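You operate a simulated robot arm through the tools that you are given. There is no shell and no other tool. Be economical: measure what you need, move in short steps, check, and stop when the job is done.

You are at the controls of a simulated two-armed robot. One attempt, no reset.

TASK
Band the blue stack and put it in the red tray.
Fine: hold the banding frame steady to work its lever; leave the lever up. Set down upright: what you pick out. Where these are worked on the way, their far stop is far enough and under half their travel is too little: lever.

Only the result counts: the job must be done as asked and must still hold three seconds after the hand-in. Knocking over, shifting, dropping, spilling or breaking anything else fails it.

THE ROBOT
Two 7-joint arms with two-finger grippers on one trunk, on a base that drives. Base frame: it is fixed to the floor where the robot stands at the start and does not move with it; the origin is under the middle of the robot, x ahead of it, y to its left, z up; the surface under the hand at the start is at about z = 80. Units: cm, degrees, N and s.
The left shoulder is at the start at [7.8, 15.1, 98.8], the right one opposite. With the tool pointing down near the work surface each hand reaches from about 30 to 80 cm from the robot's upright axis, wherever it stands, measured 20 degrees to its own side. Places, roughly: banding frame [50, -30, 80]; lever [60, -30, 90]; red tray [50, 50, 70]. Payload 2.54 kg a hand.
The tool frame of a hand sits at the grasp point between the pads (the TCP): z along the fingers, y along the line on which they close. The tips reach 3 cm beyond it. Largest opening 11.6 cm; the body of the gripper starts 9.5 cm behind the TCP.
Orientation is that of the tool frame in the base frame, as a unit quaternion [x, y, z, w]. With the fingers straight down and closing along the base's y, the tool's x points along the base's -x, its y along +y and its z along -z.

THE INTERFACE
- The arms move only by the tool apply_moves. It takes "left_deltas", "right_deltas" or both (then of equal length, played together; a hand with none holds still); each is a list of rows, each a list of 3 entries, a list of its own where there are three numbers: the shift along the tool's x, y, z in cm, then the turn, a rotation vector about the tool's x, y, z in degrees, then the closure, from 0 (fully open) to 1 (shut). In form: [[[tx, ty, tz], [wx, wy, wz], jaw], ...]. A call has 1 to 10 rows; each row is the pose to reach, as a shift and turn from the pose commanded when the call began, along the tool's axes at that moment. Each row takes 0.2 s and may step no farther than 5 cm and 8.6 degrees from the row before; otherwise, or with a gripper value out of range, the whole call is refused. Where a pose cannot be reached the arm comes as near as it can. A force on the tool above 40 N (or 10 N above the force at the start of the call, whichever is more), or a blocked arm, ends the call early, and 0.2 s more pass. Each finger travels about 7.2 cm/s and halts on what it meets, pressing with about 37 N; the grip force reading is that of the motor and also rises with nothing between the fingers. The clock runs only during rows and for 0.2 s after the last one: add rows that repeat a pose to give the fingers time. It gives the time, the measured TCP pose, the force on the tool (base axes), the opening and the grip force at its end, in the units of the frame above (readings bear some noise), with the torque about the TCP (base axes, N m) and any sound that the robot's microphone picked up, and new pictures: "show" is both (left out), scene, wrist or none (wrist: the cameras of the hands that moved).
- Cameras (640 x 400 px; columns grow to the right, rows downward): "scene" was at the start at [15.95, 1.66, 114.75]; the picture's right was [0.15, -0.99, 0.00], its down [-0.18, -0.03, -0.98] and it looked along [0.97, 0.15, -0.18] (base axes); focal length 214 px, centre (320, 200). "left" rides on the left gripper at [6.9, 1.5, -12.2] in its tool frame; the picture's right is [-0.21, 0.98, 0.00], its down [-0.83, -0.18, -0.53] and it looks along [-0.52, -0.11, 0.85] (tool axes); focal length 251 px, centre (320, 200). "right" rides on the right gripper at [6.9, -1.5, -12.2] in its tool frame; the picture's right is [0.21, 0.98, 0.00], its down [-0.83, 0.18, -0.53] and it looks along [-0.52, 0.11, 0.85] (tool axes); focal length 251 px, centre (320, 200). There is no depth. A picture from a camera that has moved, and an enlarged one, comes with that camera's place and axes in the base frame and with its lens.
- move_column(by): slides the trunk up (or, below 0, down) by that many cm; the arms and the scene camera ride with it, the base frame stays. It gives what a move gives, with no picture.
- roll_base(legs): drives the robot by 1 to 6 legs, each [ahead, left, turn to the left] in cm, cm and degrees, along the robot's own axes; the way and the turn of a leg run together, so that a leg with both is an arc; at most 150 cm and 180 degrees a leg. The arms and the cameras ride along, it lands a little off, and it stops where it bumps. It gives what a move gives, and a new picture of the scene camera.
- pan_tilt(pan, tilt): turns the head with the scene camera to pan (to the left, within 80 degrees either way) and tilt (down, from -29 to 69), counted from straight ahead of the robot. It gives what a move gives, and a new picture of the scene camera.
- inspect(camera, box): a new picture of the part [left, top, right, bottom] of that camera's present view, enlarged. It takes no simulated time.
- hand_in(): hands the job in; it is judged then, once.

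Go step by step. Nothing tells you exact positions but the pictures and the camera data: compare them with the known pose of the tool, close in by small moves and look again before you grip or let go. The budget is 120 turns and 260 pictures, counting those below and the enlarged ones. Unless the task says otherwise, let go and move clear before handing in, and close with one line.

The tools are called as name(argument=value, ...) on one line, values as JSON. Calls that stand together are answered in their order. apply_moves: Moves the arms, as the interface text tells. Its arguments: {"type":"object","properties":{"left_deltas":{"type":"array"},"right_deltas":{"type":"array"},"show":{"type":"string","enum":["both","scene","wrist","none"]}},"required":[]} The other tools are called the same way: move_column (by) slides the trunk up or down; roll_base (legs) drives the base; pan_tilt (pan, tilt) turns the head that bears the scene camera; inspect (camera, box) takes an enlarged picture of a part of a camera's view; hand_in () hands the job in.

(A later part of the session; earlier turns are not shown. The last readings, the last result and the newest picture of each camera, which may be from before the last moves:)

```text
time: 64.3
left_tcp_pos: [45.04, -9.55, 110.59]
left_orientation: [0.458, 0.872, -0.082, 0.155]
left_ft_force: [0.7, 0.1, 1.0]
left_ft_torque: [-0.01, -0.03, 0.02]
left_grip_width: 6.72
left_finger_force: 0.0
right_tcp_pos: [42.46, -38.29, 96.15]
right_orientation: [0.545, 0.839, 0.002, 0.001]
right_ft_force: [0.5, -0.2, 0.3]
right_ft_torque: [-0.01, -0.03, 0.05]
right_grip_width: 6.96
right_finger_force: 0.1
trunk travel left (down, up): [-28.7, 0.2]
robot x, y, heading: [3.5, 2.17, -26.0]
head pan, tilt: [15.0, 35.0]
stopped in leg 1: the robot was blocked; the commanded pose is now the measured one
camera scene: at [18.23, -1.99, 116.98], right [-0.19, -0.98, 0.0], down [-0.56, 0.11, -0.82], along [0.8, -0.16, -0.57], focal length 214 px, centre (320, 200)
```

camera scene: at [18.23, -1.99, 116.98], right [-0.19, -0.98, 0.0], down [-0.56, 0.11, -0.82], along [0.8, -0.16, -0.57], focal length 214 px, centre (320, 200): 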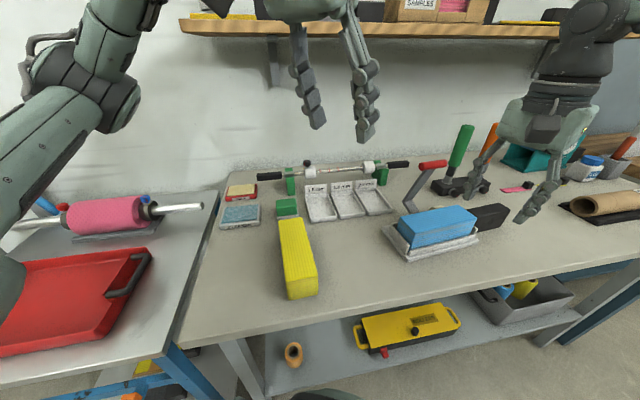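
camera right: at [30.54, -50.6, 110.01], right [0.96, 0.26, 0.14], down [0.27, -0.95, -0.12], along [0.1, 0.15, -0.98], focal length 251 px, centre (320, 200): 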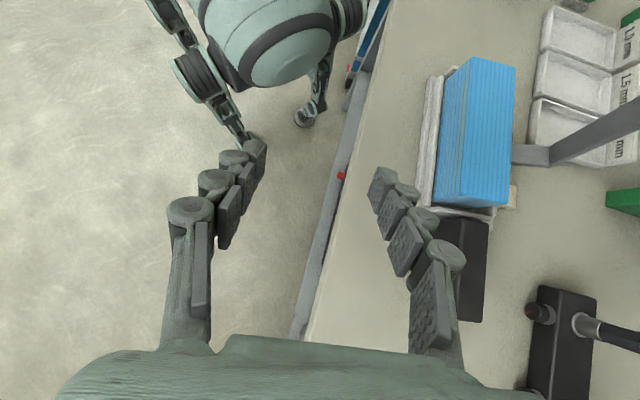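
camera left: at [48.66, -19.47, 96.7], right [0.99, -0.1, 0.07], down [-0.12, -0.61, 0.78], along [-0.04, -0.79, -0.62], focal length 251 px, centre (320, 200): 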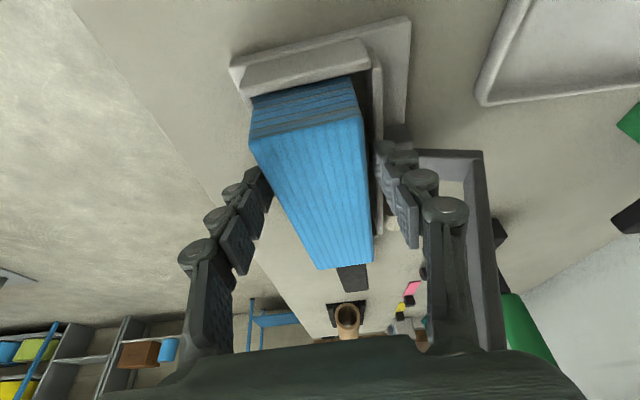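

The base turn was stopped just before the end by some contact. I look at what touched.

inspect(camera="scene", box=[370, 0, 640, 260])

pan_tilt(pan=-5, tilt=69)

```text
1.54 times, centred on (505, 130) of scene
camera zoom: at [18.23, -1.99, 116.98], right [-0.19, -0.98, 0.0], down [-0.56, 0.11, -0.82], along [0.8, -0.16, -0.57], focal length 330 px, centre (35, 308)
```

zoom: 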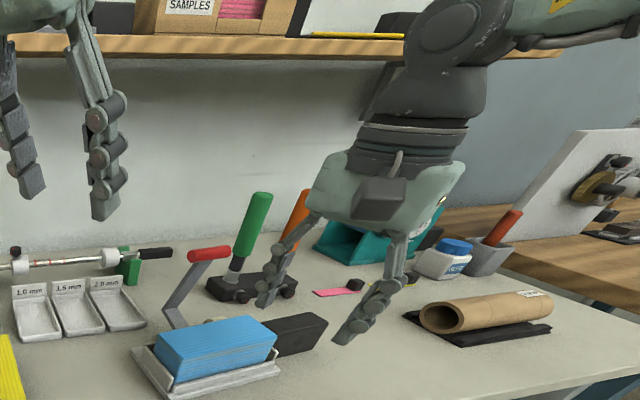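

```text
time: 65.3
left_tcp_pos: [45.02, -9.49, 110.53]
left_orientation: [0.458, 0.871, -0.082, 0.155]
left_ft_force: [-0.4, -0.3, 0.2]
left_ft_torque: [0.0, 0.0, 0.01]
left_grip_width: 6.75
left_finger_force: 0.1
right_tcp_pos: [42.52, -38.26, 96.14]
right_orientation: [0.544, 0.839, 0.001, 0.001]
right_ft_force: [0.2, 0.0, -0.1]
right_ft_torque: [-0.03, 0.01, -0.02]
right_grip_width: 6.97
right_finger_force: 0.0
trunk travel left (down, up): [-28.7, 0.2]
robot x, y, heading: [3.14, 2.26, -26.2]
head pan, tilt: [-5.0, 68.8]
camera scene: at [14.39, -3.15, 112.62], right [-0.51, -0.86, 0.0], down [-0.8, 0.48, -0.36], along [0.31, -0.19, -0.93], focal length 214 px, centre (320, 200)
```

scene: 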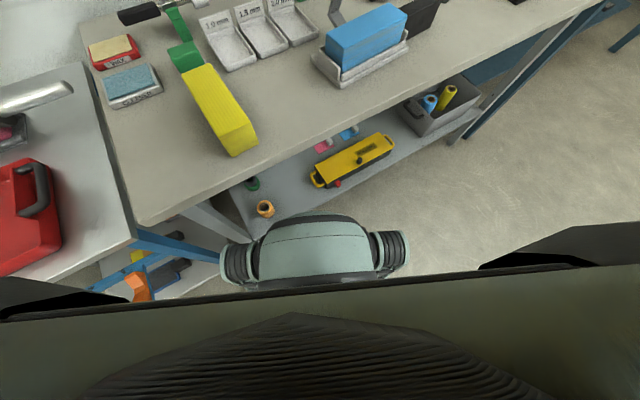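

The left base wheel is near the bench leg. I move the base right (−y), away from it.

roll_base(legs=[[5.5, -13.3, 0]])

pan_tilt(pan=0, tilt=35)

```text
time: 67.2
left_tcp_pos: [44.3, -23.82, 110.6]
left_orientation: [0.459, 0.871, -0.081, 0.154]
left_ft_force: [0.3, -0.3, 0.7]
left_ft_torque: [0.0, 0.04, -0.03]
left_grip_width: 6.74
left_finger_force: 0.1
right_tcp_pos: [41.68, -52.7, 96.17]
right_orientation: [0.545, 0.839, 0.001, 0.001]
right_ft_force: [0.2, -0.2, -0.9]
right_ft_torque: [0.02, -0.03, -0.03]
right_grip_width: 6.97
right_finger_force: 0.0
trunk travel left (down, up): [-28.7, 0.2]
robot x, y, heading: [2.27, -11.82, -25.8]
head pan, tilt: [-5.0, 68.8]
camera scene: at [13.55, -17.44, 112.62], right [-0.52, -0.86, 0.0], down [-0.8, 0.48, -0.36], along [0.31, -0.19, -0.93], focal length 214 px, centre (320, 200)
```

scene: 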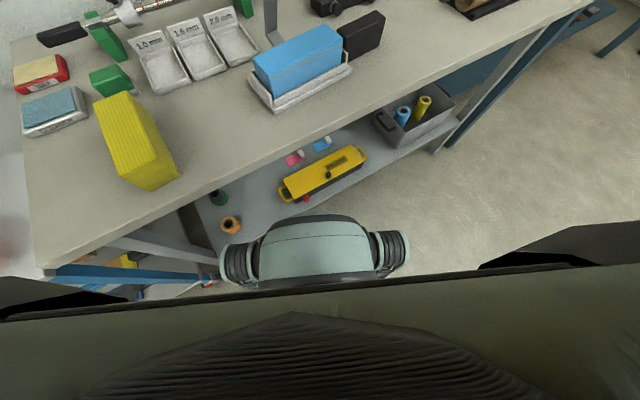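

```text
time: 68.2
left_tcp_pos: [44.2, -23.81, 110.68]
left_orientation: [0.458, 0.871, -0.082, 0.155]
left_ft_force: [0.0, -0.3, 0.9]
left_ft_torque: [-0.02, 0.01, -0.01]
left_grip_width: 6.73
left_finger_force: 0.0
right_tcp_pos: [41.65, -52.62, 96.08]
right_orientation: [0.544, 0.839, 0.001, 0.0]
right_ft_force: [1.1, -1.0, 0.3]
right_ft_torque: [0.01, 0.02, -0.01]
right_grip_width: 6.96
right_finger_force: 0.1
trunk travel left (down, up): [-28.7, 0.2]
robot x, y, heading: [2.57, -11.82, -26.1]
head pan, tilt: [0.0, 35.0]
camera scene: at [16.67, -18.4, 116.98], right [-0.44, -0.9, 0.0], down [-0.52, 0.25, -0.82], along [0.74, -0.36, -0.57], focal length 214 px, centre (320, 200)
```

scene: 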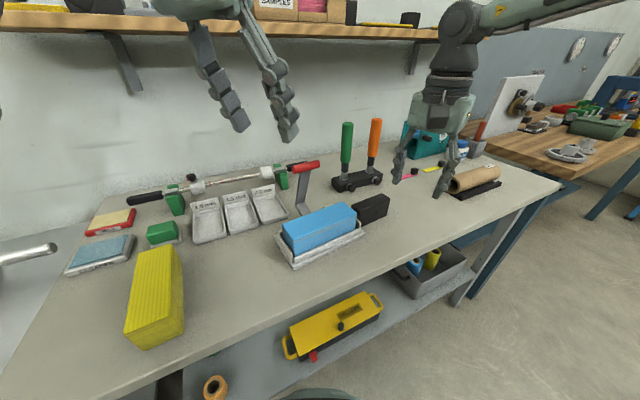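

apply_moves(right_deltas=[[[-0.3, 3, 1.3], [0, 0, 6.2], 0.4], [[-0.6, 6.1, 2.6], [0, 0, 12.4], 0.4], [[-0.9, 9.2, 4], [0, 0, 18.5], 0.4], [[-0.9, 9.2, 4], [0, 0, 18.5], 0.4]], show="wrist")

inspect(camera="scene", box=[270, 100, 450, 250])

```text
time: 69.2
left_tcp_pos: [44.19, -23.86, 110.58]
left_orientation: [0.459, 0.871, -0.081, 0.154]
left_ft_force: [0.3, 0.3, 0.3]
left_ft_torque: [-0.01, 0.02, 0.0]
left_grip_width: 6.73
left_finger_force: 0.1
right_tcp_pos: [49.56, -50.12, 92.23]
right_orientation: [0.673, 0.74, 0.003, 0.001]
right_ft_force: [0.1, 0.4, 0.3]
right_ft_torque: [0.01, -0.01, 0.02]
right_grip_width: 6.94
right_finger_force: 0.1
right hand out of reach, approached as far as the arm can: row 3, 4
trunk travel left (down, up): [-28.7, 0.2]
robot x, y, heading: [2.64, -11.63, -26.0]
head pan, tilt: [0.0, 35.0]
camera right: at [47.31, -43.38, 104.36], right [0.95, 0.31, 0.01], down [0.25, -0.81, 0.53], along [0.17, -0.51, -0.85], focal length 251 px, centre (320, 200)
```

right: 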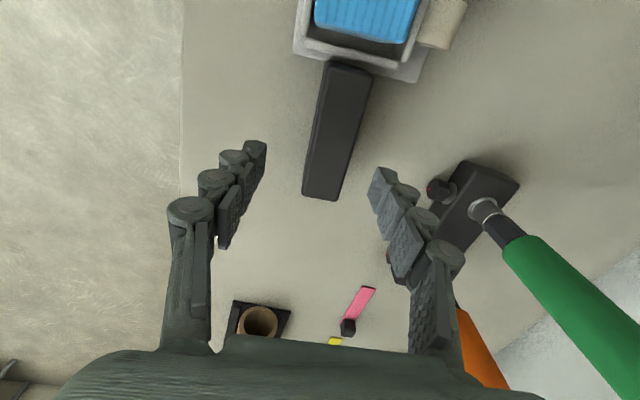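

```text
2.67 times, centred on (360, 175) of scene
camera zoom: at [16.68, -18.39, 116.99], right [-0.44, -0.9, 0.0], down [-0.52, 0.25, -0.82], along [0.74, -0.36, -0.57], focal length 572 px, centre (213, 267)
```

zoom: 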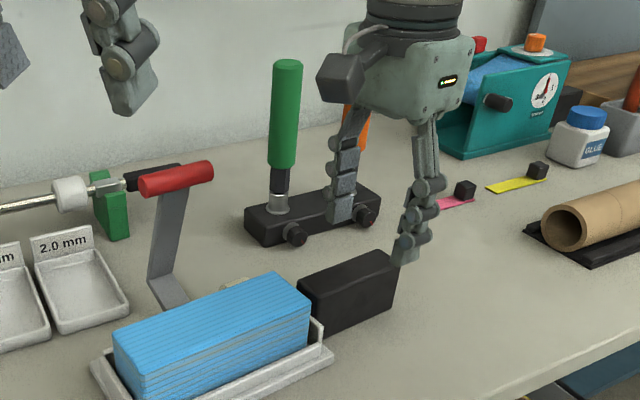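

Reach works now. The block's centreline is at x≈50.45; lowering the right hand around it.

apply_moves(right_deltas=[[[0.2, 0.88, 2.5], [0, 0, 0], 0.4], [[0.3, 0.88, 5], [0, 0, 0], 0.4], [[0.3, 0.88, 8], [0, 0, 0], 0.4], [[0.3, 0.88, 8], [0, 0, 0], 0.4]], show="wrist")

inspect(camera="scene", box=[270, 100, 450, 250])

```text
time: 70.2
left_tcp_pos: [44.14, -23.82, 110.58]
left_orientation: [0.458, 0.871, -0.081, 0.155]
left_ft_force: [-0.1, 0.9, 0.7]
left_ft_torque: [-0.01, -0.02, 0.0]
left_grip_width: 6.76
left_finger_force: 0.2
right_tcp_pos: [48.61, -50.55, 84.77]
right_orientation: [0.672, 0.741, 0.003, 0.001]
right_ft_force: [1.0, -0.7, 0.6]
right_ft_torque: [-0.02, -0.06, -0.03]
right_grip_width: 7.03
right_finger_force: 0.4
right hand out of reach, approached as far as the arm can: row 1, 2, 3, 4
trunk travel left (down, up): [-28.7, 0.2]
robot x, y, heading: [2.72, -11.73, -26.0]
head pan, tilt: [0.0, 35.0]
camera right: at [46.39, -43.79, 96.94], right [0.95, 0.31, 0.01], down [0.26, -0.81, 0.53], along [0.17, -0.51, -0.85], focal length 251 px, centre (320, 200)
```

right: 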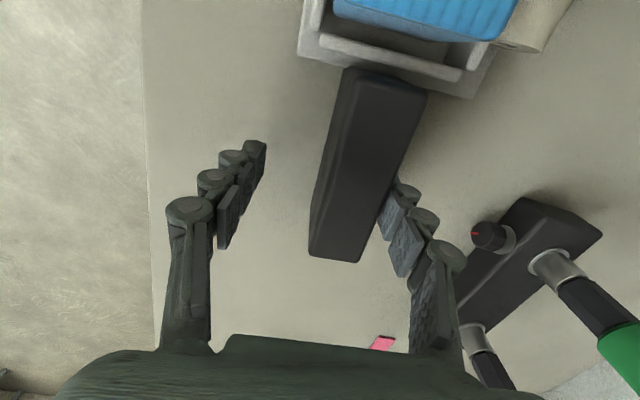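

```text
2.67 times, centred on (360, 175) of scene
camera zoom: at [16.68, -18.4, 116.98], right [-0.44, -0.9, 0.0], down [-0.52, 0.25, -0.82], along [0.74, -0.36, -0.57], focal length 572 px, centre (213, 267)
```

zoom: 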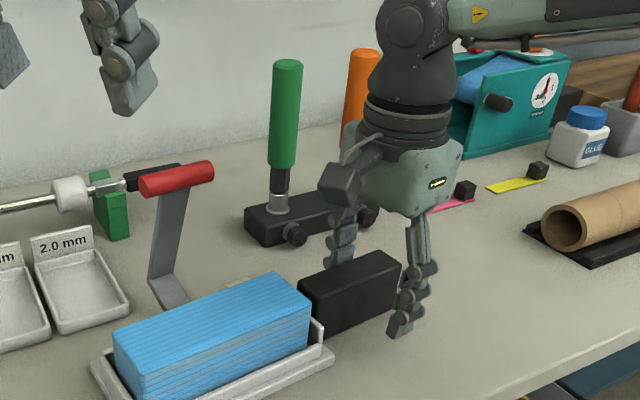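

The arm falls about 1.8 cm short at this height. I raise the hand, move the base slightly forward, and repeat.

apply_moves(right_deltas=[[[0, 0, -3.5], [0, 0, 0], 0.4], [[0, 0, -7], [0, 0, 0], 0.4], [[0, 0, -7], [0, 0, 0], 0.4]], show="none")

roll_base(legs=[[3.5, 1.5, 0]])

```text
time: 71.0
left_tcp_pos: [44.25, -23.83, 110.71]
left_orientation: [0.458, 0.871, -0.081, 0.155]
left_ft_force: [-0.9, -0.3, 0.6]
left_ft_torque: [-0.02, 0.02, -0.01]
left_grip_width: 6.71
left_finger_force: 0.0
right_tcp_pos: [48.57, -50.53, 91.67]
right_orientation: [0.672, 0.74, 0.001, 0.0]
right_ft_force: [0.2, -1.0, 0.5]
right_ft_torque: [-0.01, -0.03, -0.03]
right_grip_width: 6.96
right_finger_force: 0.1
trunk travel left (down, up): [-28.7, 0.2]
robot x, y, heading: [2.63, -11.68, -25.9]
head pan, tilt: [0.0, 35.0]
```

```text
time: 72.1
left_tcp_pos: [47.8, -23.96, 110.64]
left_orientation: [0.457, 0.872, -0.081, 0.154]
left_ft_force: [-0.6, 0.3, -0.8]
left_ft_torque: [0.0, -0.03, -0.01]
left_grip_width: 6.7
left_finger_force: 0.0
right_tcp_pos: [52.19, -50.58, 91.65]
right_orientation: [0.671, 0.742, 0.0, 0.001]
right_ft_force: [0.0, 0.4, -0.4]
right_ft_torque: [0.02, -0.02, -0.02]
right_grip_width: 6.97
right_finger_force: 0.1
trunk travel left (down, up): [-28.7, 0.2]
robot x, y, heading: [5.79, -12.21, -25.8]
head pan, tilt: [0.0, 35.0]
stopped in leg 1: the robot was blocked; the commanded pose is now the measured one
camera scene: at [20.18, -18.61, 117.0], right [-0.44, -0.9, 0.0], down [-0.52, 0.25, -0.82], along [0.74, -0.36, -0.57], focal length 214 px, centre (320, 200)
```

scene: 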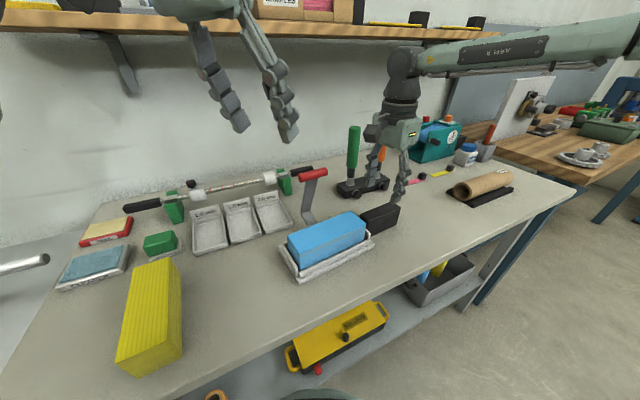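

apply_moves(right_deltas=[[[0.4, -1.7, 0], [0, 0, 0], 0.4], [[0.4, -1.7, 2], [0, 0, 0], 0.4], [[0.4, -1.7, 2], [0, 0, 0], 0.4]], show="wrist")

inspect(camera="scene", box=[270, 110, 450, 260])

```text
time: 72.9
left_tcp_pos: [47.87, -23.97, 110.56]
left_orientation: [0.457, 0.873, -0.08, 0.153]
left_ft_force: [-0.5, -0.3, -0.4]
left_ft_torque: [0.02, -0.01, 0.05]
left_grip_width: 6.73
left_finger_force: 0.2
right_tcp_pos: [50.62, -50.53, 89.72]
right_orientation: [0.671, 0.741, 0.001, 0.001]
right_ft_force: [0.2, 0.4, -0.6]
right_ft_torque: [-0.02, 0.03, -0.01]
right_grip_width: 6.98
right_finger_force: 0.1
trunk travel left (down, up): [-28.7, 0.2]
robot x, y, heading: [6.42, -12.55, -25.8]
head pan, tilt: [0.0, 35.0]
camera right: at [48.39, -43.69, 101.89], right [0.95, 0.31, 0.0], down [0.26, -0.8, 0.53], along [0.17, -0.51, -0.85], focal length 251 px, centre (320, 200)
```

right: 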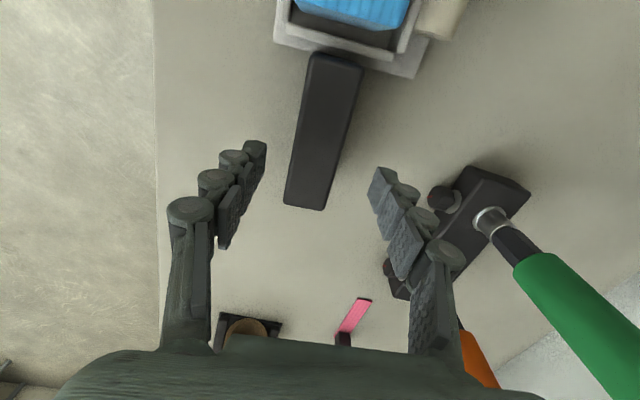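

```text
2.67 times, centred on (360, 185) of scene
camera zoom: at [20.23, -18.61, 116.99], right [-0.44, -0.9, 0.0], down [-0.52, 0.25, -0.82], along [0.74, -0.36, -0.57], focal length 572 px, centre (213, 240)
```

zoom: 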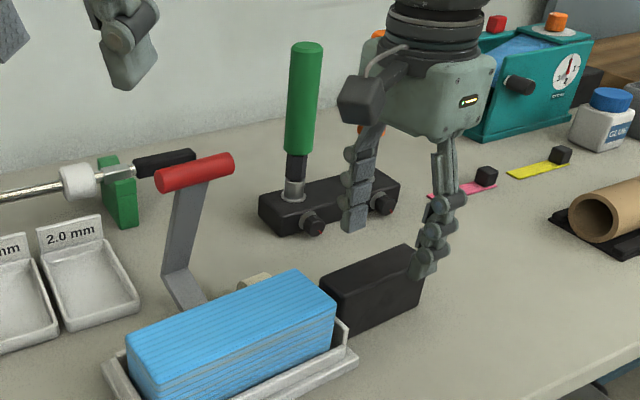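

The frame hasn't moved. Centering by −0.3 cm and lowering around the block.

apply_moves(right_deltas=[[[0, -0.28, 2.7], [0, 0, 0], 0.4], [[0, -0.28, 5.4], [0, 0, 0], 0.4], [[0, -0.28, 5.4], [0, 0, 0], 0.4]], show="wrist")

```text
time: 73.7
left_tcp_pos: [47.81, -23.99, 110.56]
left_orientation: [0.457, 0.873, -0.08, 0.154]
left_ft_force: [0.3, -0.3, 0.2]
left_ft_torque: [0.01, 0.0, -0.01]
left_grip_width: 6.75
left_finger_force: 0.1
right_tcp_pos: [50.22, -50.42, 84.21]
right_orientation: [0.671, 0.742, 0.001, 0.0]
right_ft_force: [0.0, 0.7, 0.4]
right_ft_torque: [-0.01, -0.03, -0.03]
right_grip_width: 6.97
right_finger_force: 0.0
trunk travel left (down, up): [-28.7, 0.2]
robot x, y, heading: [6.02, -11.98, -26.0]
head pan, tilt: [0.0, 35.0]
camera right: at [48.02, -43.66, 96.36], right [0.95, 0.31, 0.0], down [0.26, -0.8, 0.53], along [0.17, -0.51, -0.85], focal length 251 px, centre (320, 200)
```

right: 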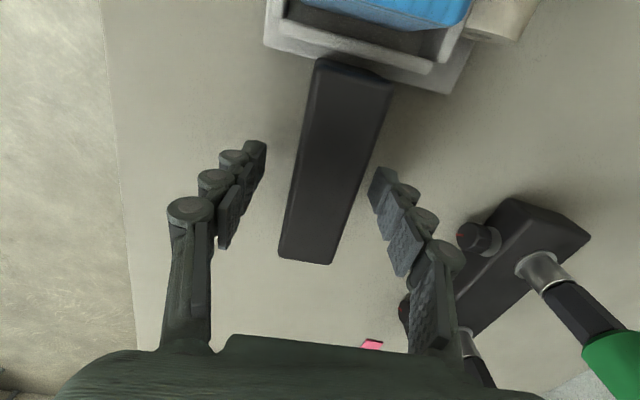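

apply_moves(right_deltas=[[[0, 0.33, 0], [0, 0, 0], 0.4], [[0, 0.33, 0], [0, 0, 0], 0.55], [[0, 0.33, 0], [0, 0, 0], 0.65], [[0, 0.33, 0], [0, 0, 0], 0.68]], show="wrist")

```text
time: 74.7
left_tcp_pos: [47.86, -24.0, 110.49]
left_orientation: [0.457, 0.872, -0.081, 0.153]
left_ft_force: [-0.2, 0.1, 0.5]
left_ft_torque: [0.0, 0.0, 0.03]
left_grip_width: 6.74
left_finger_force: 0.1
right_tcp_pos: [50.64, -50.46, 84.2]
right_orientation: [0.671, 0.741, 0.002, 0.0]
right_ft_force: [0.1, 0.0, 0.1]
right_ft_torque: [-0.02, 0.02, 0.0]
right_grip_width: 3.76
right_finger_force: 0.1
trunk travel left (down, up): [-28.7, 0.2]
robot x, y, heading: [6.03, -12.42, -25.8]
head pan, tilt: [0.0, 35.0]
camera right: at [48.41, -43.69, 96.39], right [0.95, 0.31, 0.0], down [0.26, -0.8, 0.53], along [0.17, -0.51, -0.85], focal length 251 px, centre (320, 200)
```

right: 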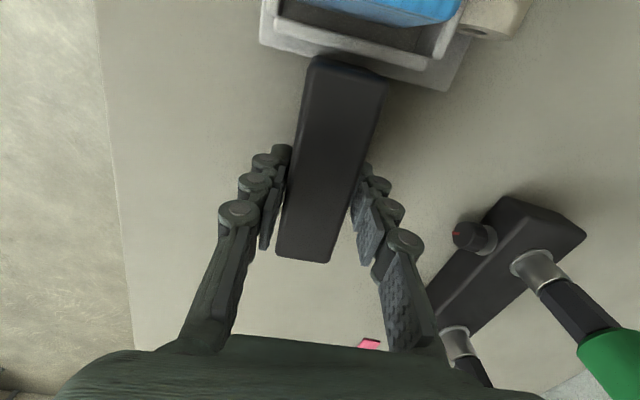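

Nicely centred with a small gap on both sides; closing fully on the block.

apply_moves(right_deltas=[[[0, 0, 0], [0, 0, 0], 0.71], [[0, 0, 0], [0, 0, 0], 0.73], [[0, 0, 0], [0, 0, 0], 0.75], [[0, 0, 0], [0, 0, 0], 0.77], [[0, 0, 0], [0, 0, 0], 1], [[0, 0, 0], [0, 0, 0], 1]], show="none")

inspect(camera="scene", box=[270, 110, 450, 260])

```text
time: 76.1
left_tcp_pos: [47.89, -23.95, 110.65]
left_orientation: [0.457, 0.872, -0.081, 0.154]
left_ft_force: [0.6, 0.5, -0.3]
left_ft_torque: [0.04, -0.01, 0.0]
left_grip_width: 6.74
left_finger_force: 0.0
right_tcp_pos: [50.57, -50.51, 84.35]
right_orientation: [0.671, 0.742, 0.002, 0.001]
right_ft_force: [-0.9, -0.4, 0.7]
right_ft_torque: [0.02, 0.01, -0.02]
right_grip_width: 3.33
right_finger_force: 37.3
trunk travel left (down, up): [-28.7, 0.2]
robot x, y, heading: [6.32, -12.51, -25.7]
head pan, tilt: [0.0, 35.0]
```

```text
2.67 times, centred on (360, 185) of scene
camera zoom: at [20.23, -18.62, 116.99], right [-0.44, -0.9, 0.0], down [-0.52, 0.25, -0.82], along [0.74, -0.36, -0.57], focal length 572 px, centre (213, 240)
```

zoom: 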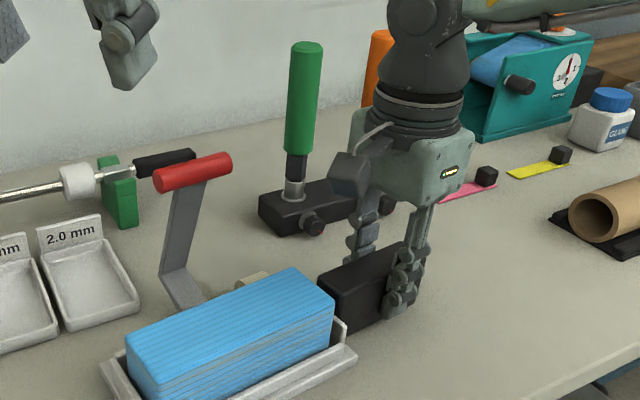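

The block is held firmly and nothing shifted. Now the left hand goes above the lever handle's left end, straightened and turned to close across the handle.

apply_moves(left_deltas=[[[-1.4, 0.3, 1.5], [1.0, 3.9, 5.8], 0.42], [[-2.8, 0.6, 3], [2.0, 7.8, 11.6], 0.42], [[-4.2, 0.9, 5.5], [3.1, 11.8, 17.3], 0.42], [[-5.6, 1.2, 8], [4.1, 15.7, 23.1], 0.42], [[-7.07, 1.52, 10.66], [5.1, 19.6, 28.9], 0.42], [[-7.07, 1.52, 10.66], [5.1, 19.6, 28.9], 0.42]], show="both")

```text
time: 77.5
left_tcp_pos: [55.11, -31.54, 102.68]
left_orientation: [0.673, 0.74, 0.0, 0.0]
left_ft_force: [-0.7, 0.3, -0.1]
left_ft_torque: [0.0, 0.03, -0.01]
left_grip_width: 6.74
left_finger_force: 0.1
right_tcp_pos: [50.65, -50.42, 84.22]
right_orientation: [0.672, 0.741, 0.001, 0.001]
right_ft_force: [-0.9, -0.8, 2.4]
right_ft_torque: [0.04, 0.06, -0.05]
right_grip_width: 3.3
right_finger_force: 36.8
trunk travel left (down, up): [-28.7, 0.2]
robot x, y, heading: [6.44, -11.86, -25.8]
head pan, tilt: [0.0, 35.0]
camera scene: at [20.24, -18.62, 116.99], right [-0.44, -0.9, 0.0], down [-0.52, 0.25, -0.82], along [0.74, -0.36, -0.57], focal length 214 px, centre (320, 200)
camera left: at [55.85, -24.58, 114.94], right [0.99, -0.12, 0.0], down [-0.1, -0.84, 0.53], along [-0.07, -0.53, -0.85], focal length 251 px, centre (320, 200)
```

scene: 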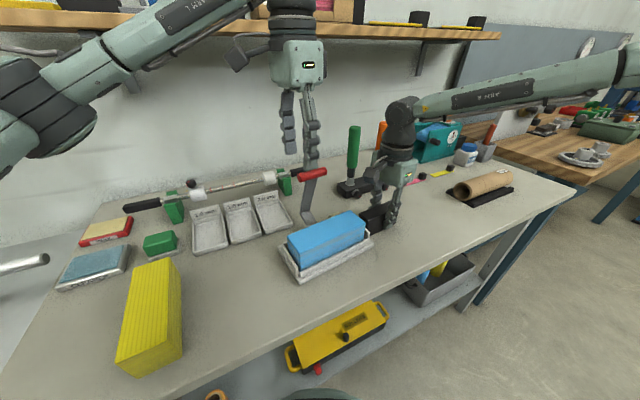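
left: 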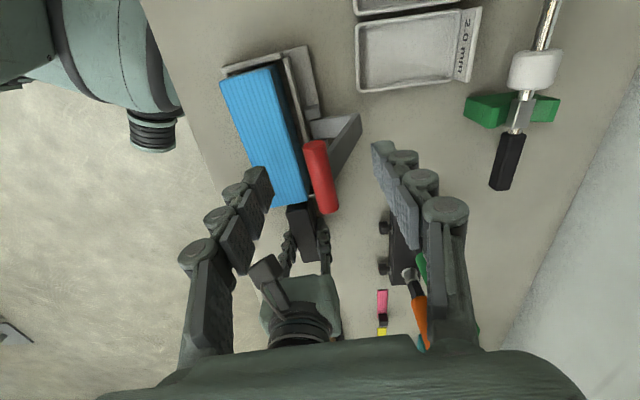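

The handle's left end is at ≈[54.5, −31.4, 96.5], right under the fingers. Lowering and then closing lightly.

apply_moves(left_deltas=[[[0, -0.55, 1.5], [0, 0, 0], 0.42], [[0, -0.55, 3.5], [0, 0, 0], 0.42], [[0, -0.55, 5.3], [0, 0, 0], 0.42], [[0, -0.55, 5.3], [0, 0, 0], 0.42]], show="wrist")

inspect(camera="scene", box=[240, 110, 420, 260])

```text
time: 78.5
left_tcp_pos: [54.39, -31.56, 97.65]
left_orientation: [0.672, 0.741, 0.0, 0.0]
left_ft_force: [-1.2, 0.3, 0.3]
left_ft_torque: [-0.02, -0.03, -0.02]
left_grip_width: 6.73
left_finger_force: 0.2
right_tcp_pos: [50.61, -50.53, 84.21]
right_orientation: [0.671, 0.742, 0.001, 0.001]
right_ft_force: [0.8, -2.1, 1.0]
right_ft_torque: [0.03, -0.01, -0.03]
right_grip_width: 3.3
right_finger_force: 36.8
trunk travel left (down, up): [-28.7, 0.2]
robot x, y, heading: [6.29, -11.86, -25.8]
head pan, tilt: [0.0, 35.0]
camera left: at [55.19, -24.58, 109.83], right [0.99, -0.12, 0.0], down [-0.1, -0.84, 0.53], along [-0.06, -0.53, -0.85], focal length 251 px, centre (320, 200)
```

left: 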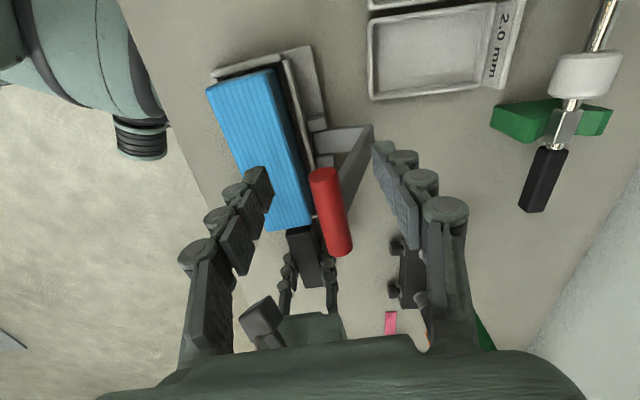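

```text
2.67 times, centred on (330, 185) of scene
camera zoom: at [20.24, -18.62, 116.99], right [-0.44, -0.9, 0.0], down [-0.52, 0.25, -0.82], along [0.74, -0.36, -0.57], focal length 572 px, centre (293, 240)
```

zoom: 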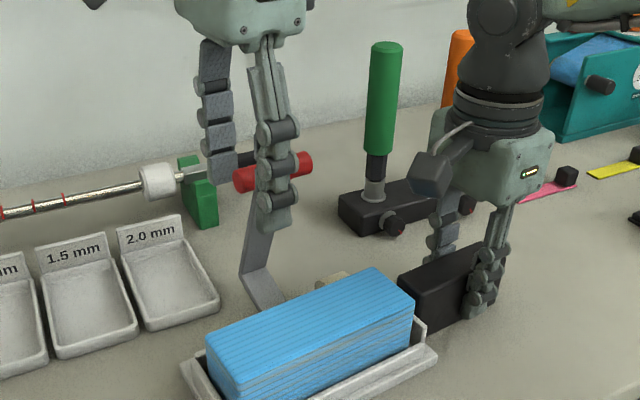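

I shift the hand 0.5 cm left and 0.5 up so it clips only the handle's free end, then close on it.

apply_moves(left_deltas=[[[0.45, 0, -0.5], [0, 0, 0], 0.42], [[0.45, 0, -0.5], [0, 0, 0], 0.6], [[0.45, 0, -0.5], [0, 0, 0], 0.7], [[0.45, 0, -0.5], [0, 0, 0], 0.75]], show="wrist")

inspect(camera="left", box=[240, 110, 420, 260])

```text
time: 79.5
left_tcp_pos: [54.37, -31.15, 98.16]
left_orientation: [0.672, 0.74, 0.0, -0.001]
left_ft_force: [-0.1, -0.5, -0.1]
left_ft_torque: [-0.01, 0.01, 0.01]
left_grip_width: 2.89
left_finger_force: 0.1
right_tcp_pos: [50.56, -50.5, 84.27]
right_orientation: [0.671, 0.741, 0.001, 0.001]
right_ft_force: [1.4, -1.2, 1.5]
right_ft_torque: [-0.04, -0.04, -0.03]
right_grip_width: 3.31
right_finger_force: 37.3
trunk travel left (down, up): [-28.7, 0.2]
robot x, y, heading: [6.09, -12.04, -26.1]
head pan, tilt: [0.0, 35.0]
camera left: at [55.15, -24.09, 110.37], right [0.99, -0.12, 0.0], down [-0.1, -0.84, 0.53], along [-0.06, -0.53, -0.85], focal length 251 px, centre (320, 200)
```

left: 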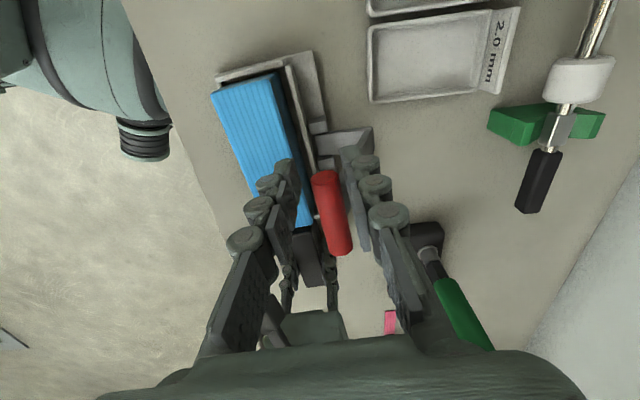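

```text
2.67 times, centred on (330, 185) of left
camera zoom: at [55.15, -24.09, 110.37], right [0.99, -0.12, 0.0], down [-0.1, -0.84, 0.53], along [-0.06, -0.53, -0.85], focal length 670 px, centre (293, 240)
```

zoom: 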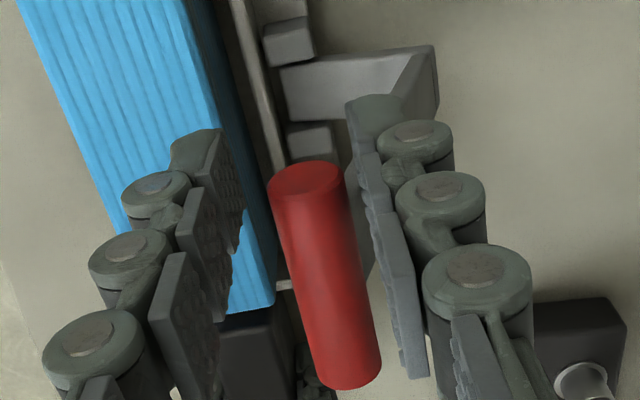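

apply_moves(left_deltas=[[[0, 0.3, 0], [0, 0, 0], 0.75], [[0, 0.3, 0], [0, 0, 0], 0.8], [[0, 0.3, 0], [0, 0, 0], 0.85], [[0, 0.3, 0], [0, 0, 0], 1], [[0, 0.3, 0], [0, 0, 0], 1]], show="wrist")

inspect(camera="scene", box=[240, 110, 420, 260])

```text
time: 80.7
left_tcp_pos: [54.67, -31.25, 98.16]
left_orientation: [0.673, 0.74, -0.001, -0.001]
left_ft_force: [-2.2, -0.3, -0.5]
left_ft_torque: [-0.11, 0.14, -0.04]
left_grip_width: 1.52
left_finger_force: 37.2
right_tcp_pos: [50.51, -50.46, 84.2]
right_orientation: [0.671, 0.741, 0.002, 0.001]
right_ft_force: [0.4, -0.5, 1.7]
right_ft_torque: [-0.06, -0.04, -0.31]
right_grip_width: 3.32
right_finger_force: 36.4
trunk travel left (down, up): [-28.7, 0.2]
robot x, y, heading: [6.25, -12.35, -26.2]
head pan, tilt: [0.0, 35.0]
camera left: at [55.48, -24.07, 110.37], right [0.99, -0.12, 0.0], down [-0.1, -0.84, 0.53], along [-0.07, -0.53, -0.85], focal length 251 px, centre (320, 200)
```

left: 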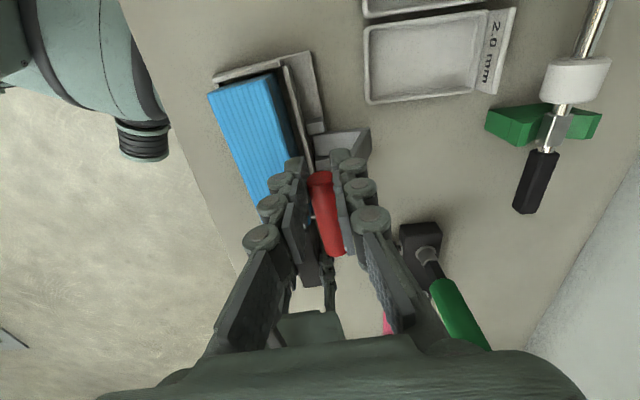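

```text
2.67 times, centred on (330, 185) of scene
camera zoom: at [20.23, -18.62, 116.99], right [-0.44, -0.9, 0.0], down [-0.52, 0.25, -0.82], along [0.74, -0.36, -0.57], focal length 572 px, centre (293, 240)
```

zoom: 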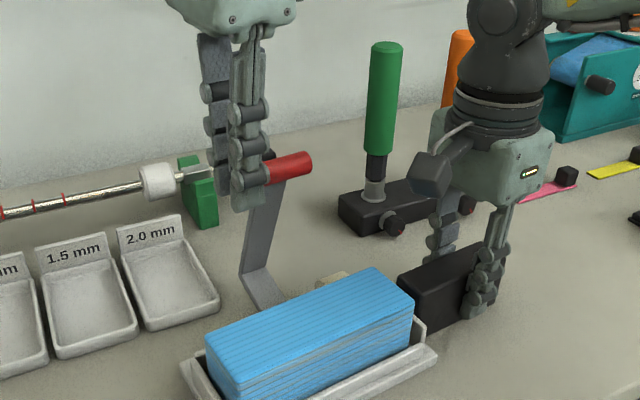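

The handle is gripped (Ø≈1.5 cm). I start swinging the lever toward me along its arc about the hinge at ≈[54, z 82.8].

apply_moves(left_deltas=[[[0, -1.2, 0], [0, 0, 0], 1], [[0, -2.39, 0.11], [0, 0, 0], 1], [[0, -3.57, 0.31], [0, 0, 0], 1], [[0, -4.72, 0.62], [0, 0, 0], 1]], show="none")

inspect(camera="scene", box=[240, 110, 420, 260])

```text
time: 81.7
left_tcp_pos: [49.94, -31.56, 97.46]
left_orientation: [0.671, 0.741, -0.001, -0.001]
left_ft_force: [3.4, 4.7, 2.3]
left_ft_torque: [0.15, -0.3, 0.31]
left_grip_width: 1.61
left_finger_force: 37.0
right_tcp_pos: [50.51, -50.42, 84.17]
right_orientation: [0.672, 0.741, 0.0, 0.0]
right_ft_force: [-4.6, -3.0, 1.1]
right_ft_torque: [0.11, 0.24, 0.29]
right_grip_width: 3.31
right_finger_force: 36.9
trunk travel left (down, up): [-28.7, 0.2]
robot x, y, heading: [6.43, -11.99, -25.7]
head pan, tilt: [0.0, 35.0]
```

```text
2.67 times, centred on (330, 185) of scene
camera zoom: at [20.21, -18.57, 116.99], right [-0.44, -0.9, 0.0], down [-0.52, 0.25, -0.82], along [0.74, -0.36, -0.57], focal length 572 px, centre (293, 240)
```

zoom: 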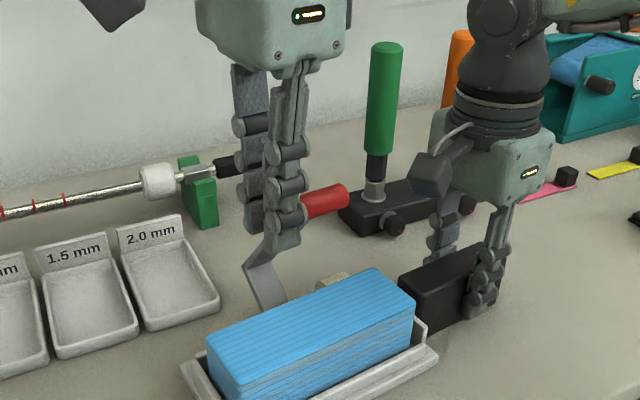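

The lever follows with only small forces. Continuing along the arc.

apply_moves(left_deltas=[[[0.1, -1.12, 0.41], [0, 0, 0], 1], [[0.1, -2.21, 0.92], [0, 0, 0], 1], [[0.15, -3.24, 1.52], [0, 0, 0], 1], [[0.2, -4.22, 2.2], [0, 0, 0], 1], [[0.2, -5.14, 2.97], [0, 0, 0], 1]], show="none")

inspect(camera="scene", box=[240, 110, 420, 260])

```text
time: 82.9
left_tcp_pos: [44.78, -31.99, 94.57]
left_orientation: [0.673, 0.74, -0.001, 0.0]
left_ft_force: [0.9, -6.7, 2.4]
left_ft_torque: [-0.35, -0.03, 0.15]
left_grip_width: 1.54
left_finger_force: 36.9
right_tcp_pos: [50.59, -50.41, 84.25]
right_orientation: [0.672, 0.741, 0.002, 0.0]
right_ft_force: [-2.1, 6.2, -0.3]
right_ft_torque: [-0.37, 0.25, -0.01]
right_grip_width: 3.32
right_finger_force: 36.8
trunk travel left (down, up): [-28.7, 0.2]
robot x, y, heading: [6.28, -12.48, -25.8]
head pan, tilt: [0.0, 35.0]
```

```text
2.67 times, centred on (330, 185) of scene
camera zoom: at [20.22, -18.62, 116.99], right [-0.44, -0.9, 0.0], down [-0.52, 0.25, -0.82], along [0.74, -0.36, -0.57], focal length 572 px, centre (293, 240)
```

zoom: 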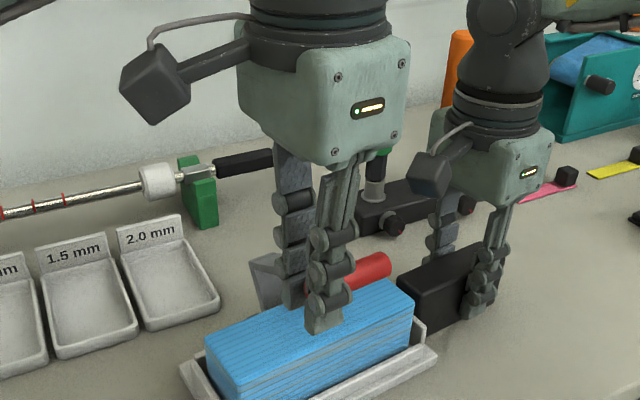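

apply_moves(left_deltas=[[[-0.1, -0.84, 0.84], [0, 0, 0], 1], [[-0.1, -1.61, 1.76], [0, 0, 0], 1], [[-0.1, -2.29, 2.74], [0, 0, 0], 1], [[-0.1, -2.89, 3.77], [0, 0, 0], 1]], show="none")

inspect(camera="scene", box=[240, 110, 420, 260])

inspect(camera="right", box=[200, 0, 520, 200])

```text
time: 83.9
left_tcp_pos: [41.97, -32.23, 90.77]
left_orientation: [0.672, 0.74, 0.0, -0.001]
left_ft_force: [-6.2, -1.3, 7.5]
left_ft_torque: [-0.37, -0.19, 0.07]
left_grip_width: 1.54
left_finger_force: 37.0
right_tcp_pos: [50.65, -50.44, 84.15]
right_orientation: [0.672, 0.741, 0.002, 0.002]
right_ft_force: [2.2, 2.2, -0.7]
right_ft_torque: [0.42, -0.05, -0.63]
right_grip_width: 3.33
right_finger_force: 36.8
trunk travel left (down, up): [-28.7, 0.2]
robot x, y, heading: [5.88, -11.93, -25.8]
head pan, tilt: [0.0, 35.0]
```

```text
2.67 times, centred on (330, 185) of scene
camera zoom: at [20.2, -18.62, 116.99], right [-0.44, -0.9, 0.0], down [-0.52, 0.25, -0.82], along [0.74, -0.36, -0.57], focal length 572 px, centre (293, 240)
```

zoom: 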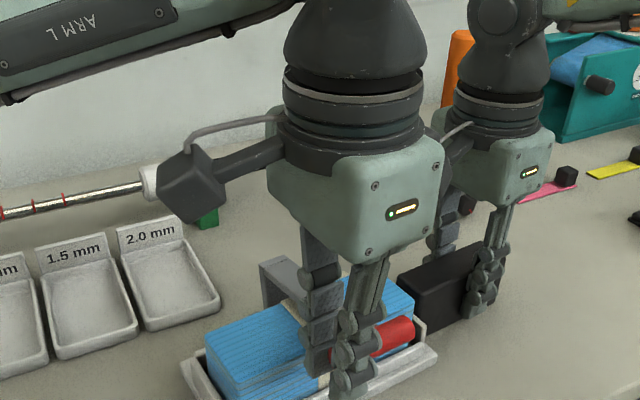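

```text
2.00 times, centred on (360, 100) of right
camera zoom: at [48.42, -43.72, 96.42], right [0.95, 0.31, 0.0], down [0.26, -0.8, 0.53], along [0.17, -0.51, -0.85], focal length 503 px, centre (240, 400)
```

zoom: 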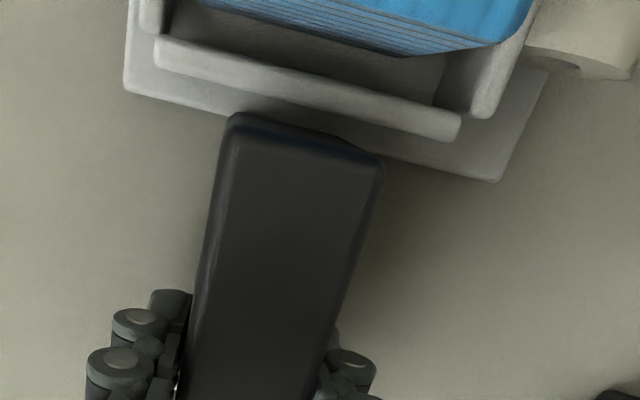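

A cream band is appearing around the stack. I press a bit further to reach the stop.

apply_moves(left_deltas=[[[0, -0.1, 0.5], [0, 0, 0], 1], [[0, -0.25, 1.0], [0, 0, 0], 1], [[0, -0.25, 1.0], [0, 0, 0], 1]], show="none")

inspect(camera="scene", box=[240, 110, 420, 260])

```text
time: 84.7
left_tcp_pos: [41.62, -32.28, 89.76]
left_orientation: [0.674, 0.739, 0.0, -0.001]
left_ft_force: [-14.3, 1.5, 9.5]
left_ft_torque: [-0.22, 0.07, -0.55]
left_grip_width: 1.58
left_finger_force: 37.1
right_tcp_pos: [50.62, -50.43, 84.37]
right_orientation: [0.672, 0.741, 0.002, 0.002]
right_ft_force: [12.5, -2.5, -4.1]
right_ft_torque: [0.2, -0.24, -1.15]
right_grip_width: 3.32
right_finger_force: 37.1
trunk travel left (down, up): [-28.7, 0.2]
robot x, y, heading: [6.21, -12.14, -25.9]
head pan, tilt: [0.0, 35.0]
```

```text
2.67 times, centred on (330, 185) of scene
camera zoom: at [20.2, -18.61, 116.99], right [-0.44, -0.9, 0.0], down [-0.52, 0.25, -0.82], along [0.74, -0.36, -0.57], focal length 572 px, centre (293, 240)
```

zoom: 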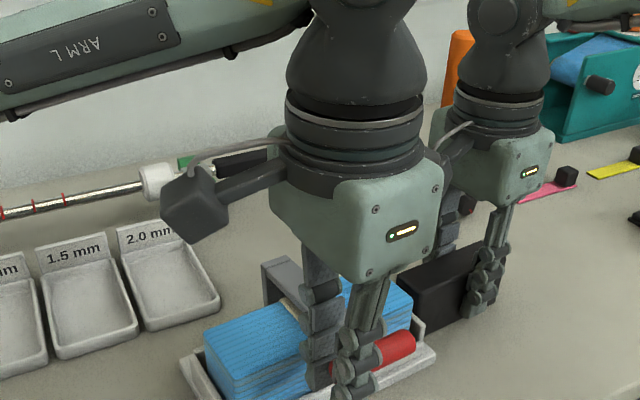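

apply_moves(left_deltas=[[[0, -0.6, 0], [0, 0, 0], 1], [[0, -0.7, 0.5], [0, 0, 0], 1], [[0, -0.75, 1.0], [0, 0, 0], 1], [[0, -0.75, 1.0], [0, 0, 0], 1]], show="none")

inspect(camera="scene", box=[270, 150, 410, 260])

```text
time: 85.7
left_tcp_pos: [40.96, -32.43, 88.83]
left_orientation: [0.672, 0.74, 0.0, -0.001]
left_ft_force: [-2.8, 2.8, 4.3]
left_ft_torque: [0.31, -0.15, -0.23]
left_grip_width: 1.6
left_finger_force: 37.3
right_tcp_pos: [50.57, -50.48, 84.24]
right_orientation: [0.671, 0.742, 0.001, 0.001]
right_ft_force: [0.6, -2.2, 0.0]
right_ft_torque: [-0.23, 0.22, 0.1]
right_grip_width: 3.32
right_finger_force: 36.2
trunk travel left (down, up): [-28.7, 0.2]
robot x, y, heading: [5.96, -11.92, -25.8]
head pan, tilt: [0.0, 35.0]
```

```text
3.64 times, centred on (340, 205) of scene
camera zoom: at [20.21, -18.6, 116.99], right [-0.44, -0.9, 0.0], down [-0.52, 0.25, -0.82], along [0.74, -0.36, -0.57], focal length 780 px, centre (247, 182)
```

zoom: 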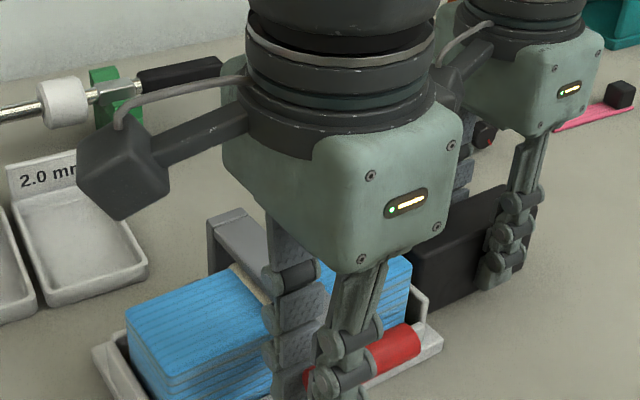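

apply_moves(left_deltas=[[[0, -0.2, 0.6], [0, 0, 0], 1], [[0, -0.35, 1.2], [0, 0, 0], 1], [[0, -0.45, 1.8], [0, 0, 0], 1], [[0, -0.45, 1.8], [0, 0, 0], 1]], show="none")

inspect(camera="scene", box=[270, 150, 410, 260])

```text
time: 86.7
left_tcp_pos: [40.4, -32.47, 87.01]
left_orientation: [0.672, 0.741, 0.0, 0.001]
left_ft_force: [2.7, -6.4, 17.2]
left_ft_torque: [-0.47, 0.05, 0.22]
left_grip_width: 1.51
left_finger_force: 36.7
right_tcp_pos: [50.5, -50.33, 84.34]
right_orientation: [0.671, 0.742, 0.001, 0.0]
right_ft_force: [-4.8, 1.0, 5.6]
right_ft_torque: [-0.45, -0.35, -0.08]
right_grip_width: 3.36
right_finger_force: 36.9
trunk travel left (down, up): [-28.7, 0.2]
robot x, y, heading: [6.09, -11.99, -26.0]
head pan, tilt: [0.0, 35.0]
```

```text
3.64 times, centred on (340, 205) of scene
camera zoom: at [20.11, -18.57, 117.0], right [-0.44, -0.9, 0.0], down [-0.51, 0.25, -0.82], along [0.74, -0.36, -0.57], focal length 780 px, centre (247, 182)
```

zoom: 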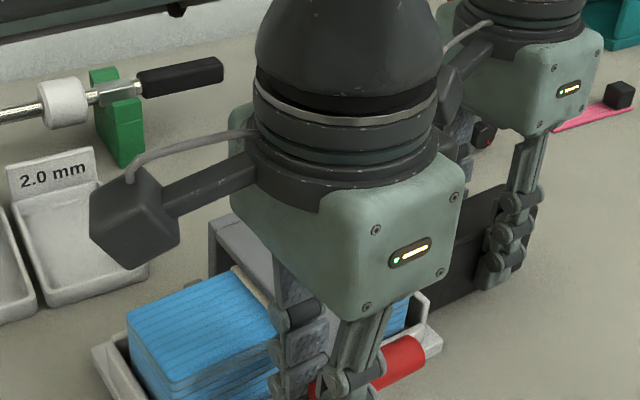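

apply_moves(left_deltas=[[[0, 0, 0.3], [0, 0, 0], 1], [[0, 0, 0.3], [0, 0, 0], 1]], show="wrist")

```text
time: 87.3
left_tcp_pos: [40.3, -32.5, 86.88]
left_orientation: [0.672, 0.741, -0.002, 0.002]
left_ft_force: [1.3, -10.1, 29.9]
left_ft_torque: [-0.13, 0.0, 0.24]
left_grip_width: 1.52
left_finger_force: 37.2
right_tcp_pos: [50.45, -50.45, 84.21]
right_orientation: [0.671, 0.742, 0.003, 0.001]
right_ft_force: [-2.7, 4.4, 2.6]
right_ft_torque: [-0.38, -0.75, -0.18]
right_grip_width: 3.33
right_finger_force: 37.0
trunk travel left (down, up): [-28.7, 0.2]
robot x, y, heading: [5.85, -12.38, -25.9]
head pan, tilt: [0.0, 35.0]
camera left: at [41.17, -25.34, 99.14], right [0.99, -0.12, 0.0], down [-0.1, -0.84, 0.54], along [-0.06, -0.53, -0.84], focal length 251 px, centre (320, 200)
```

left: 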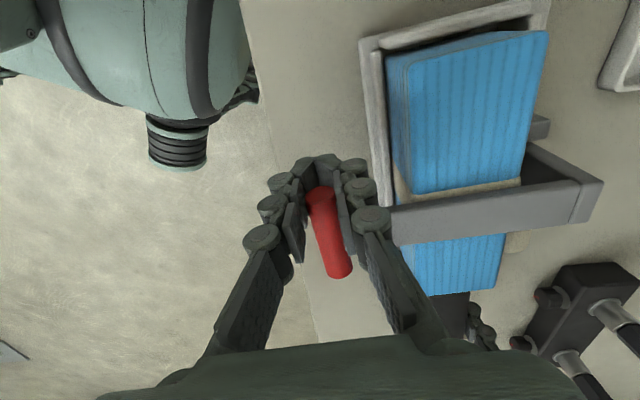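

That's the hard stop (30 N), and the band is visible round the stack. Now returning the lever up along the same fitted arc.

apply_moves(left_deltas=[[[0, 0.4, -1.8], [0, 0, 0], 1], [[0, 0.98, -3.3], [0, 0, 0], 1], [[0, 1.72, -4.7], [0, 0, 0], 1], [[0, 2.61, -6.0], [0, 0, 0], 1], [[0, 3.64, -7.2], [0, 0, 0], 1], [[0, 4.8, -8.3], [0, 0, 0], 1], [[0, 6.08, -9.23], [0, 0, 0], 1]], show="scene")

```text
time: 88.9
left_tcp_pos: [46.44, -31.85, 95.91]
left_orientation: [0.673, 0.74, 0.001, -0.001]
left_ft_force: [10.5, -17.2, -22.9]
left_ft_torque: [0.55, 0.26, 0.35]
left_grip_width: 1.58
left_finger_force: 37.1
right_tcp_pos: [50.8, -50.3, 84.24]
right_orientation: [0.671, 0.741, 0.003, 0.001]
right_ft_force: [-10.5, 16.7, 20.4]
right_ft_torque: [1.06, -0.59, 0.89]
right_grip_width: 3.44
right_finger_force: 36.9
trunk travel left (down, up): [-28.7, 0.2]
robot x, y, heading: [6.01, -12.0, -25.9]
head pan, tilt: [0.0, 35.0]
camera scene: at [20.27, -18.62, 116.98], right [-0.44, -0.9, 0.0], down [-0.52, 0.25, -0.82], along [0.74, -0.36, -0.57], focal length 214 px, centre (320, 200)
```

scene: 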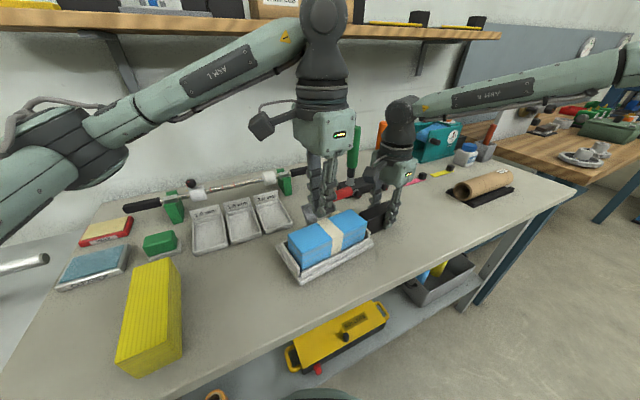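

The arc is slightly too wide (25 N pull), so I correct inward at once.

apply_moves(left_deltas=[[[-0.3, 0.35, 0.6], [0, 0, 0], 1], [[-0.3, 0.35, 0.6], [0, 0, 0], 1]], show="none")

inspect(camera="scene", box=[240, 110, 420, 260])

```text
time: 89.5
left_tcp_pos: [46.97, -31.98, 95.48]
left_orientation: [0.673, 0.74, 0.0, -0.001]
left_ft_force: [-0.2, 5.9, 6.1]
left_ft_torque: [-0.81, -0.16, 0.0]
left_grip_width: 1.54
left_finger_force: 37.6
right_tcp_pos: [50.65, -50.7, 84.18]
right_orientation: [0.672, 0.74, 0.001, 0.002]
right_ft_force: [4.6, -4.6, 3.6]
right_ft_torque: [-0.5, -0.01, 0.24]
right_grip_width: 3.38
right_finger_force: 37.4
trunk travel left (down, up): [-28.7, 0.2]
robot x, y, heading: [5.96, -12.13, -26.0]
head pan, tilt: [0.0, 35.0]
```

```text
2.67 times, centred on (330, 185) of scene
camera zoom: at [20.22, -18.54, 117.01], right [-0.44, -0.9, 0.0], down [-0.52, 0.25, -0.82], along [0.74, -0.36, -0.57], focal length 572 px, centre (293, 240)
```

zoom: 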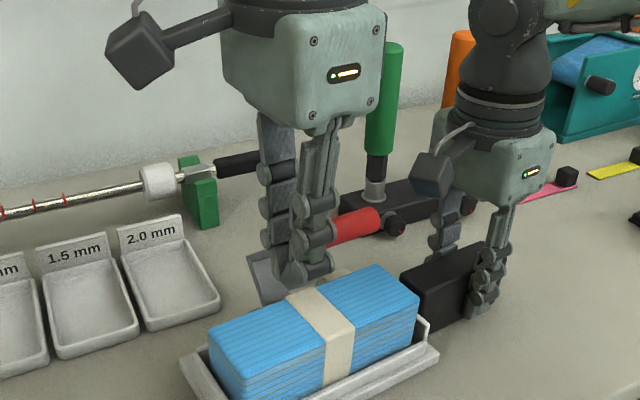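

The stack is neatly banded. Continuing the lever back to its upright stop.

apply_moves(left_deltas=[[[0, 1.54, -0.8], [0, 0, 0], 1], [[0, 3.02, -1.36], [0, 0, 0], 1], [[0, 4.55, -1.75], [0, 0, 0], 1]], show="none")

```text
time: 90.3
left_tcp_pos: [51.46, -31.58, 96.96]
left_orientation: [0.672, 0.741, 0.001, 0.0]
left_ft_force: [-2.7, 7.1, -4.9]
left_ft_torque: [0.28, 0.07, -0.06]
left_grip_width: 1.55
left_finger_force: 36.7
right_tcp_pos: [50.64, -50.49, 84.27]
right_orientation: [0.672, 0.741, 0.002, 0.0]
right_ft_force: [3.2, -8.1, 6.3]
right_ft_torque: [0.81, 0.03, -0.43]
right_grip_width: 3.33
right_finger_force: 37.3
trunk travel left (down, up): [-28.7, 0.2]
robot x, y, heading: [6.23, -11.99, -25.7]
head pan, tilt: [0.0, 35.0]
```

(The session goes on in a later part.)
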